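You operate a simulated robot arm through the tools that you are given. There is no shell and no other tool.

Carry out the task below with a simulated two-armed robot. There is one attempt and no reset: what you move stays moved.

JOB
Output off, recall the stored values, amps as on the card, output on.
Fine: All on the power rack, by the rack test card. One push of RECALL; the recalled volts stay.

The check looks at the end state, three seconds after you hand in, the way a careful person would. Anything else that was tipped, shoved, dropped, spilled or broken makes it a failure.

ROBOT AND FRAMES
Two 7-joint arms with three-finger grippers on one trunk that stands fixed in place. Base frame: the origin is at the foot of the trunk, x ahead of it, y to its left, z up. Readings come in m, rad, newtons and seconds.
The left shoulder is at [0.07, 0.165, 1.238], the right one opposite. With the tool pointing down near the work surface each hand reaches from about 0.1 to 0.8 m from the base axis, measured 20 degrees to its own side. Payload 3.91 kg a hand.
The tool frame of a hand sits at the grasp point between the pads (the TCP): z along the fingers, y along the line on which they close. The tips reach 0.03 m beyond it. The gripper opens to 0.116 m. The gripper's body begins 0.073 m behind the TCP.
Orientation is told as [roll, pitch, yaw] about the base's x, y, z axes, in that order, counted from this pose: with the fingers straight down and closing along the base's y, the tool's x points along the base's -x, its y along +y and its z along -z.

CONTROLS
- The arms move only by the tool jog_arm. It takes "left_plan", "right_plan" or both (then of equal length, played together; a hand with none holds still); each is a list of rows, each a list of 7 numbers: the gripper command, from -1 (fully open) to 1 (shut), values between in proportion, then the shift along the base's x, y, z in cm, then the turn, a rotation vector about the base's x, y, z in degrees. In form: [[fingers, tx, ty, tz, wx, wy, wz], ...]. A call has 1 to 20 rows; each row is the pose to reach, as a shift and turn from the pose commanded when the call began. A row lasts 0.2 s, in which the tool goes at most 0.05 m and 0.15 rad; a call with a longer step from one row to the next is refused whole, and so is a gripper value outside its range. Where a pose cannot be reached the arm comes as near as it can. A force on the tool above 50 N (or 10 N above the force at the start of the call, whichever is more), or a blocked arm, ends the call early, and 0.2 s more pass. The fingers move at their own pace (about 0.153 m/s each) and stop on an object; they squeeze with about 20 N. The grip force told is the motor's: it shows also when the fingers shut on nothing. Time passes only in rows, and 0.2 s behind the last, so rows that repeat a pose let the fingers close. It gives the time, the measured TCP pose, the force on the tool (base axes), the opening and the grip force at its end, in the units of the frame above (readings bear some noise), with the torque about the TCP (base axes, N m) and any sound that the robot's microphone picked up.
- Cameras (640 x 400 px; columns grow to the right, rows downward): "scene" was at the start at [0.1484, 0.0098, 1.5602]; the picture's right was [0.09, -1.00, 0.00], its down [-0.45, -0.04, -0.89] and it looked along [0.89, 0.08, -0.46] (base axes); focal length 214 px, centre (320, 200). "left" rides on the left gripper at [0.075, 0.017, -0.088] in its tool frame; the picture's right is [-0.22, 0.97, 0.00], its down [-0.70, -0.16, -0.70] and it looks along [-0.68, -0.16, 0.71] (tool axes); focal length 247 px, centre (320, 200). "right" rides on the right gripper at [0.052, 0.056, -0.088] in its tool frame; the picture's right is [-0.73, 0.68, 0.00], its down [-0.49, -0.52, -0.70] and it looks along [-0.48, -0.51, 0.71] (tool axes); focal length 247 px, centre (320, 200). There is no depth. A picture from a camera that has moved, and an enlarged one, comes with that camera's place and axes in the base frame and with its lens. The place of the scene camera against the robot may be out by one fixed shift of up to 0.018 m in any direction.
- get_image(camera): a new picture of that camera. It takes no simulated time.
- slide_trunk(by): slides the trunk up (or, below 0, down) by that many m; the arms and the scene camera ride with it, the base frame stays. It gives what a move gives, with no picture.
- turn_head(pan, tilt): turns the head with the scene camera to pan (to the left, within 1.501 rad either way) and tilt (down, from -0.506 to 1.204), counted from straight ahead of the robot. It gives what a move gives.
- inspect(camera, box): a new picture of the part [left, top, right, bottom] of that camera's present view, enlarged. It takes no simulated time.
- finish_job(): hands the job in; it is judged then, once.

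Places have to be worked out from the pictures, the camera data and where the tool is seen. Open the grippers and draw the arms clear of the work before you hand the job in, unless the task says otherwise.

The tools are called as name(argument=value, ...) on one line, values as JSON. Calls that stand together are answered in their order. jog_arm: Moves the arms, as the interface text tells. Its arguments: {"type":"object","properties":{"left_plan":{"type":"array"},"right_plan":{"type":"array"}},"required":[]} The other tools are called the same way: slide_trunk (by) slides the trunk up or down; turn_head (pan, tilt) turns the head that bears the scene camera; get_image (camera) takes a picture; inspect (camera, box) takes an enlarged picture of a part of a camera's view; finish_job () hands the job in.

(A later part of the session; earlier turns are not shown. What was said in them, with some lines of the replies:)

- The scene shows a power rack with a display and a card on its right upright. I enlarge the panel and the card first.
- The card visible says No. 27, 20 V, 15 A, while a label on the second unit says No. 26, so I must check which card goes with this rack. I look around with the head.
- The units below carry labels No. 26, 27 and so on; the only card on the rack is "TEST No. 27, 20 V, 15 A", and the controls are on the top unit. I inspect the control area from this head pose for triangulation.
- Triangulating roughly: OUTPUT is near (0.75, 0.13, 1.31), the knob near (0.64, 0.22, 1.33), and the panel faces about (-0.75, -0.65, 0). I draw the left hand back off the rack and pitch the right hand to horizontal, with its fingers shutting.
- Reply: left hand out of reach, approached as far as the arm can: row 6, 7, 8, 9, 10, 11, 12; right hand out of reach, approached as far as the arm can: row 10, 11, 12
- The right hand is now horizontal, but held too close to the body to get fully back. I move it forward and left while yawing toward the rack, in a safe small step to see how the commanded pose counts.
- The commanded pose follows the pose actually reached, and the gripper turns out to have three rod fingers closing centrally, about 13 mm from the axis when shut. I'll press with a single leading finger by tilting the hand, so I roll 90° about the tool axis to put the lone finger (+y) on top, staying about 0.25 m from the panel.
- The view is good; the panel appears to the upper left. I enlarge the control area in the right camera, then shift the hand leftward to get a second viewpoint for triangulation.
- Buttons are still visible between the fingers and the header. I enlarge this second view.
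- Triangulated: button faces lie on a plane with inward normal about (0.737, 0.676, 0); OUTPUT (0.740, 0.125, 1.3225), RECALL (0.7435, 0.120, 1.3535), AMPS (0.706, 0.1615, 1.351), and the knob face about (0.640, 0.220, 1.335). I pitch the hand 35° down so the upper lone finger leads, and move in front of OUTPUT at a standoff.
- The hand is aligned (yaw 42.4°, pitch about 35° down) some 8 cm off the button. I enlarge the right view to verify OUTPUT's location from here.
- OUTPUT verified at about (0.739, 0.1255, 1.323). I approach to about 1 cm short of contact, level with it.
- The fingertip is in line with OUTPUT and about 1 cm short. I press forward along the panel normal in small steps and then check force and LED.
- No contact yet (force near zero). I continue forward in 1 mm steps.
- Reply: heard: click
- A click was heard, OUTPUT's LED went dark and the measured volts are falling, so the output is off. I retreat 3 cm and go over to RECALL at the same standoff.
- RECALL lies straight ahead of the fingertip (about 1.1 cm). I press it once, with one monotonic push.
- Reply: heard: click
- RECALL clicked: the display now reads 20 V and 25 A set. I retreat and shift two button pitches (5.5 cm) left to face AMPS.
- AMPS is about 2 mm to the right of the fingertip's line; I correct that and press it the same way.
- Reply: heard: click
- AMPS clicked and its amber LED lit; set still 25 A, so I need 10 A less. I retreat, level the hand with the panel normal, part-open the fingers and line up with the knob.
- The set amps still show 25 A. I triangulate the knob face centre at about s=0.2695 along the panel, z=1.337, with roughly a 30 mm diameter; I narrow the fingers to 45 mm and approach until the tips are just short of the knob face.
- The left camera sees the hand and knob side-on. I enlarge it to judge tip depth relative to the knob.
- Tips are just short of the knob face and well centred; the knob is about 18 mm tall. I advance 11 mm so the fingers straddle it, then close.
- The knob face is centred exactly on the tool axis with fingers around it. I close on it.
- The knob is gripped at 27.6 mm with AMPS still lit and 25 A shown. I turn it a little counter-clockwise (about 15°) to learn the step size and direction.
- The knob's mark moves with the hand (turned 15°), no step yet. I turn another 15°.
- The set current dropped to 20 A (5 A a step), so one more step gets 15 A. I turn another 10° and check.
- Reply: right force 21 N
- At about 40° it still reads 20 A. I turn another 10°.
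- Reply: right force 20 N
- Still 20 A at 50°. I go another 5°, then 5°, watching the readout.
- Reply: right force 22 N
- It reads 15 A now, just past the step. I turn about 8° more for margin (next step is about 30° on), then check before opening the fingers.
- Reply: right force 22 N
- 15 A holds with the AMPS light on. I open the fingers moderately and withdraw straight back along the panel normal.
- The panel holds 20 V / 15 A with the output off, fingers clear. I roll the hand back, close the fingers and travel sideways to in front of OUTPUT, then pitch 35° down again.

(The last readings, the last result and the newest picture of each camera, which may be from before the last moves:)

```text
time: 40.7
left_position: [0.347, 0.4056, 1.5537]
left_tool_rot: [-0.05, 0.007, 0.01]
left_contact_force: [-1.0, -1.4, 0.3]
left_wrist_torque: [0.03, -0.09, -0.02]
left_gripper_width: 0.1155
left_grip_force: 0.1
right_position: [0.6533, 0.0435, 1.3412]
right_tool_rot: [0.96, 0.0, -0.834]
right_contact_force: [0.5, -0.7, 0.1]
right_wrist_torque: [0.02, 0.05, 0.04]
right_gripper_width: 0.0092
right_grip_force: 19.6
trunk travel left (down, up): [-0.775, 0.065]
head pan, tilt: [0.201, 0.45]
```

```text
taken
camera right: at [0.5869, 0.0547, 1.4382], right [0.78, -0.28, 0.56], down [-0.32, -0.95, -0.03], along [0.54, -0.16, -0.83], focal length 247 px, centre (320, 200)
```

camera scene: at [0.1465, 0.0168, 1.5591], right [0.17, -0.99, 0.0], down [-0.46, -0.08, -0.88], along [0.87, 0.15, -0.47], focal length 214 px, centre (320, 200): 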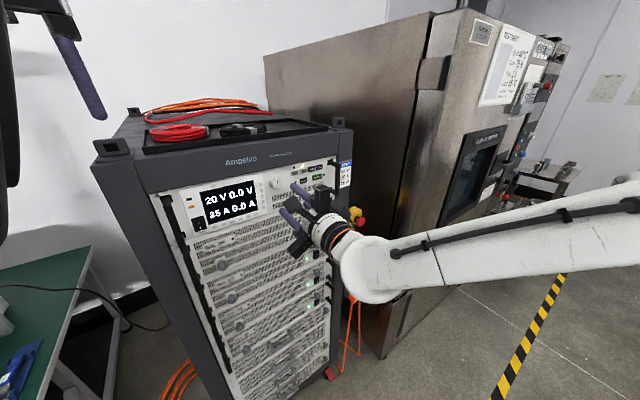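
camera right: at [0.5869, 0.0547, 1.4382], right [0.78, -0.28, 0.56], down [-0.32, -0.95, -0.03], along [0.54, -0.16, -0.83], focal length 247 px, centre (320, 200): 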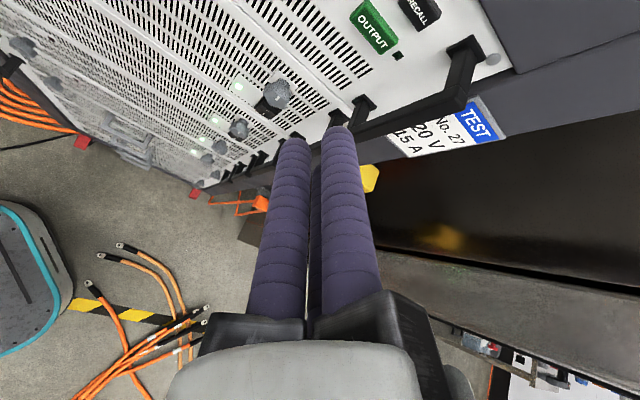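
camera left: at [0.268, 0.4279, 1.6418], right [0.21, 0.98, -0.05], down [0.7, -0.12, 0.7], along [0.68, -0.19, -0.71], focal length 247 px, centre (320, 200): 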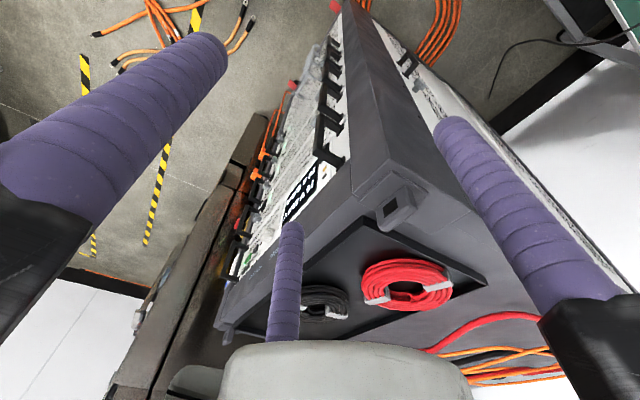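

The fingertip is about 9 cm from OUTPUT as before. I return to the same pre-press pose used earlier.

jog_arm(right_plan=[[1, 1.8, 1.8, -0.7, 0, 0, 0], [1, 3.6, 3.6, -1.4, 0, 0, 0], [1, 5.43, 5.47, -1.4, 0, 0, 0], [1, 5.43, 5.47, -1.4, 0, 0, 0]])

inspect(camera="right", box=[240, 60, 400, 160])

inspect(camera="scene", box=[160, 130, 400, 280])

```text
time: 41.7
left_position: [0.3445, 0.4065, 1.5526]
left_tool_rot: [-0.051, 0.008, 0.011]
left_contact_force: [0.3, 0.0, 0.5]
left_wrist_torque: [0.01, -0.03, -0.02]
left_gripper_width: 0.1159
left_grip_force: 0.0
right_position: [0.7051, 0.1015, 1.3267]
right_tool_rot: [0.96, -0.001, -0.832]
right_contact_force: [-0.7, -0.2, -0.2]
right_wrist_torque: [0.0, -0.03, 0.01]
right_gripper_width: 0.0092
right_grip_force: 20.1
trunk travel left (down, up): [-0.775, 0.065]
head pan, tilt: [0.201, 0.45]
```

```text
4.00 times, centred on (320, 110) of right
camera zoom: at [0.6389, 0.1127, 1.4232], right [0.78, -0.28, 0.56], down [-0.32, -0.95, -0.03], along [0.54, -0.16, -0.83], focal length 988 px, centre (320, 560)
```

zoom: 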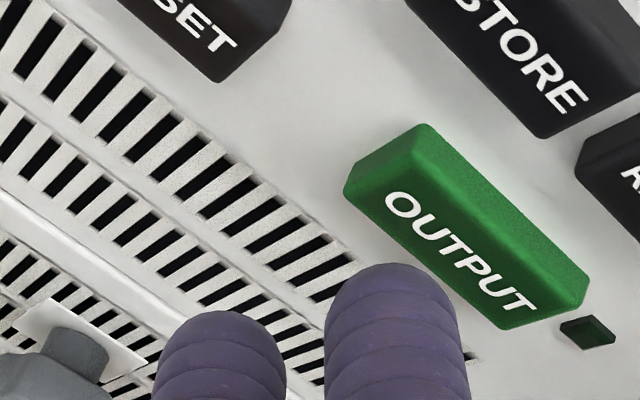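

```text
2.67 times, centred on (280, 205) of scene
camera zoom: at [0.1468, 0.017, 1.5591], right [0.17, -0.99, 0.0], down [-0.46, -0.08, -0.88], along [0.87, 0.15, -0.47], focal length 572 px, centre (427, 187)
```

zoom: 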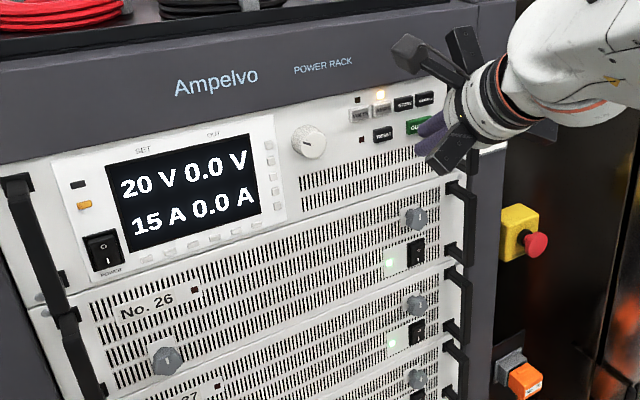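

OUTPUT is about 4 mm to the right of the fingertip's line; I correct laterally then press once.

jog_arm(right_plan=[[1, 0.27, -0.3, 0, 0, 0, 0], [1, 0.565, -0.03, 0, 0, 0, 0], [1, 0.86, 0.24, 0, 0, 0, 0], [1, 1.008, 0.375, 0, 0, 0, 0], [1, 1.082, 0.442, 0, 0, 0, 0], [1, 1.156, 0.51, 0, 0, 0, 0], [1, 1.19, 0.545, 0, 0, 0, 0]])

inspect(camera="right", box=[240, 60, 400, 160])

inspect(camera="scene", box=[160, 130, 400, 280])

```text
time: 43.3
left_position: [0.3452, 0.406, 1.5533]
left_tool_rot: [-0.051, 0.006, 0.011]
left_contact_force: [0.0, -0.5, -0.3]
left_wrist_torque: [-0.02, 0.0, -0.01]
left_gripper_width: 0.1158
left_grip_force: 0.0
right_position: [0.7169, 0.105, 1.3285]
right_tool_rot: [0.961, -0.002, -0.828]
right_contact_force: [-1.6, -1.0, -0.7]
right_wrist_torque: [-0.02, 0.03, 0.03]
right_gripper_width: 0.0092
right_grip_force: 20.3
trunk travel left (down, up): [-0.775, 0.065]
head pan, tilt: [0.201, 0.45]
heard: click
```

```text
4.00 times, centred on (320, 110) of right
camera zoom: at [0.6515, 0.1166, 1.4233], right [0.78, -0.28, 0.56], down [-0.32, -0.95, -0.03], along [0.54, -0.16, -0.83], focal length 988 px, centre (320, 560)
```

zoom: 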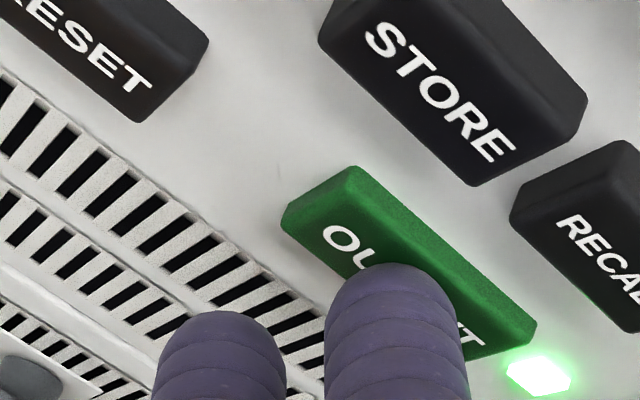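

```text
2.67 times, centred on (280, 205) of scene
camera zoom: at [0.1468, 0.0165, 1.5591], right [0.17, -0.99, 0.0], down [-0.46, -0.08, -0.88], along [0.87, 0.15, -0.47], focal length 572 px, centre (427, 187)
```

zoom: 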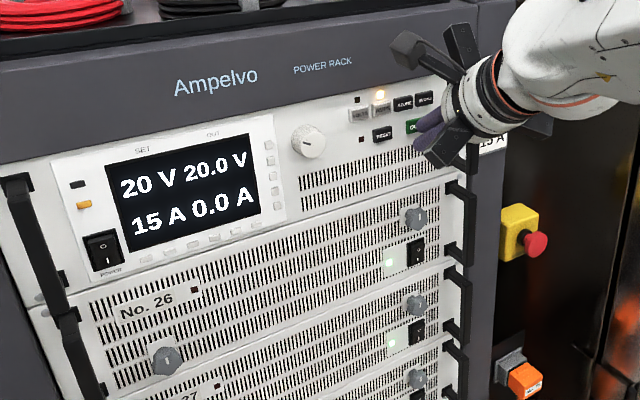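

The output is on: LED lit, 20.0 V measured, 15 A set. I retreat straight back well clear of the rack and open the gripper.

jog_arm(right_plan=[[1, -1.5, -1.35, 0, 0, 0, 0], [1, -4, -3.7, 0, 0, 0, 0], [1, -7, -6.5, 0, 0, 0, 0], [1, -10, -9.5, 1, 0, 0, 0], [1, -13, -12.5, 1, 0, 0, 0], [1, -15, -15.5, 1, 0, 0, 0], [-1, -17, -18.5, 1, 0, 0, 0], [-1, -18, -20.5, 1, 0, 0, 0], [-1, -18, -20.5, 1, 0, 0, 0], [-1, -18, -20.5, 1, 0, 0, 0], [-1, -18, -20.5, 1, 0, 0, 0]])

get_image(camera="scene")

inspect(camera="scene", box=[160, 130, 400, 280])

inspect(camera="scene", box=[260, 140, 360, 205])

get_image(camera="left")

```text
time: 45.7
left_position: [0.3456, 0.4047, 1.5541]
left_tool_rot: [-0.051, 0.008, 0.011]
left_contact_force: [0.2, -0.1, 0.7]
left_wrist_torque: [0.02, 0.04, 0.0]
left_gripper_width: 0.1163
left_grip_force: 0.1
right_position: [0.5378, -0.0996, 1.3367]
right_tool_rot: [0.96, -0.001, -0.83]
right_contact_force: [0.6, -0.5, 0.2]
right_wrist_torque: [0.01, -0.01, -0.01]
right_gripper_width: 0.1157
right_grip_force: 0.0
trunk travel left (down, up): [-0.775, 0.065]
head pan, tilt: [0.201, 0.45]
```

```text
taken
camera scene: at [0.1472, 0.0162, 1.559], right [0.17, -0.99, 0.0], down [-0.46, -0.08, -0.88], along [0.87, 0.15, -0.47], focal length 214 px, centre (320, 200)
```

scene: 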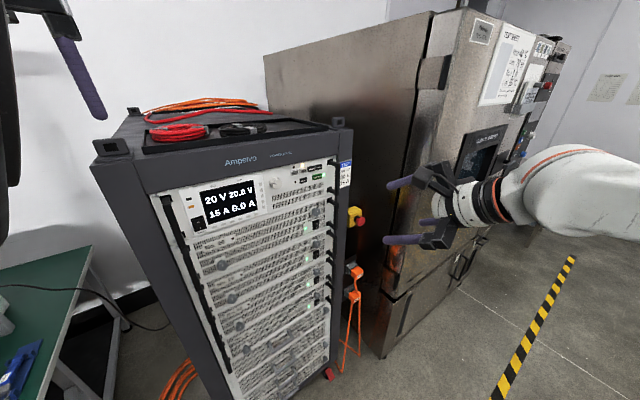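

```text
2.67 times, centred on (280, 205) of scene
camera zoom: at [0.1472, 0.0162, 1.559], right [0.17, -0.99, 0.0], down [-0.46, -0.08, -0.88], along [0.87, 0.15, -0.47], focal length 572 px, centre (427, 187)
```

zoom: 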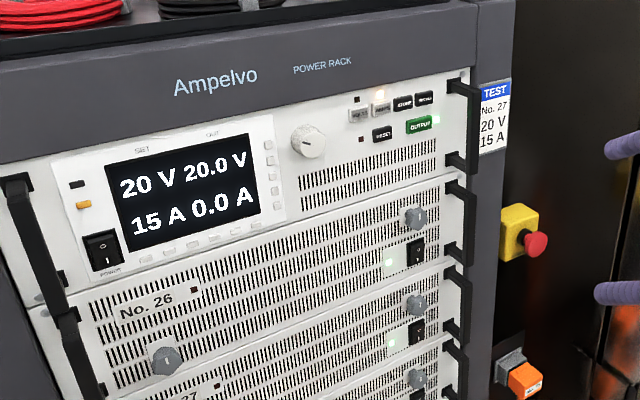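

```text
6.15 times, centred on (310, 172) of scene
camera zoom: at [0.1472, 0.0162, 1.559], right [0.17, -0.99, 0.0], down [-0.46, -0.08, -0.88], along [0.87, 0.15, -0.47], focal length 1320 px, centre (382, 369)
```

zoom: 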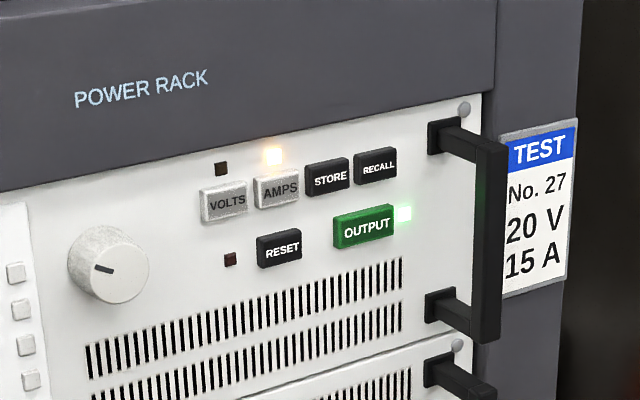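

```text
taken
camera left: at [0.27, 0.4264, 1.6415], right [0.21, 0.98, -0.05], down [0.7, -0.12, 0.7], along [0.68, -0.19, -0.71], focal length 247 px, centre (320, 200)
```

left: 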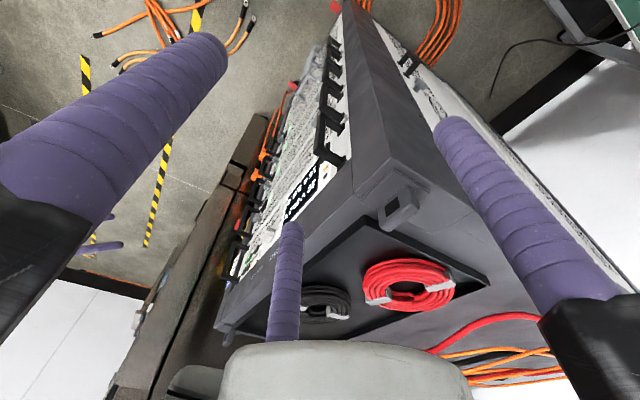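

The panel reads 20 V set / 20.0 V out and 15 A, matching the card. OUTPUT is lit, RESET's light is dark, both grippers are open and clear, and nothing else has moved. I hand the job in.

finish_job()

```text
The job is handed in.
```

The power rack is set as the card says and the job is handed in. The output is back on, and the display shows 20 V set with 20.0 V measured, and 15 A set.

1. **Output off:** I pressed OUTPUT once. Its light went dark and the measured volts fell.
2. **Recall:** I pushed RECALL once, which brought up 20 V and 25 A. I left the volts as recalled.
3. **Amps:** I pressed AMPS and turned the knob down two 5 A steps, to the card's 15 A.
4. **Output on:** I pressed OUTPUT once more and its light came on.

The AMPS selection light is still lit; I did not deselect it. I took the card fixed to the rack's right-hand upright ("TEST No. 27, 20 V, 15 A") as the rack test card, since it was the only test card I saw on the rack. Both grippers are open and clear of the rack, and I saw nothing else moved in the last pictures.
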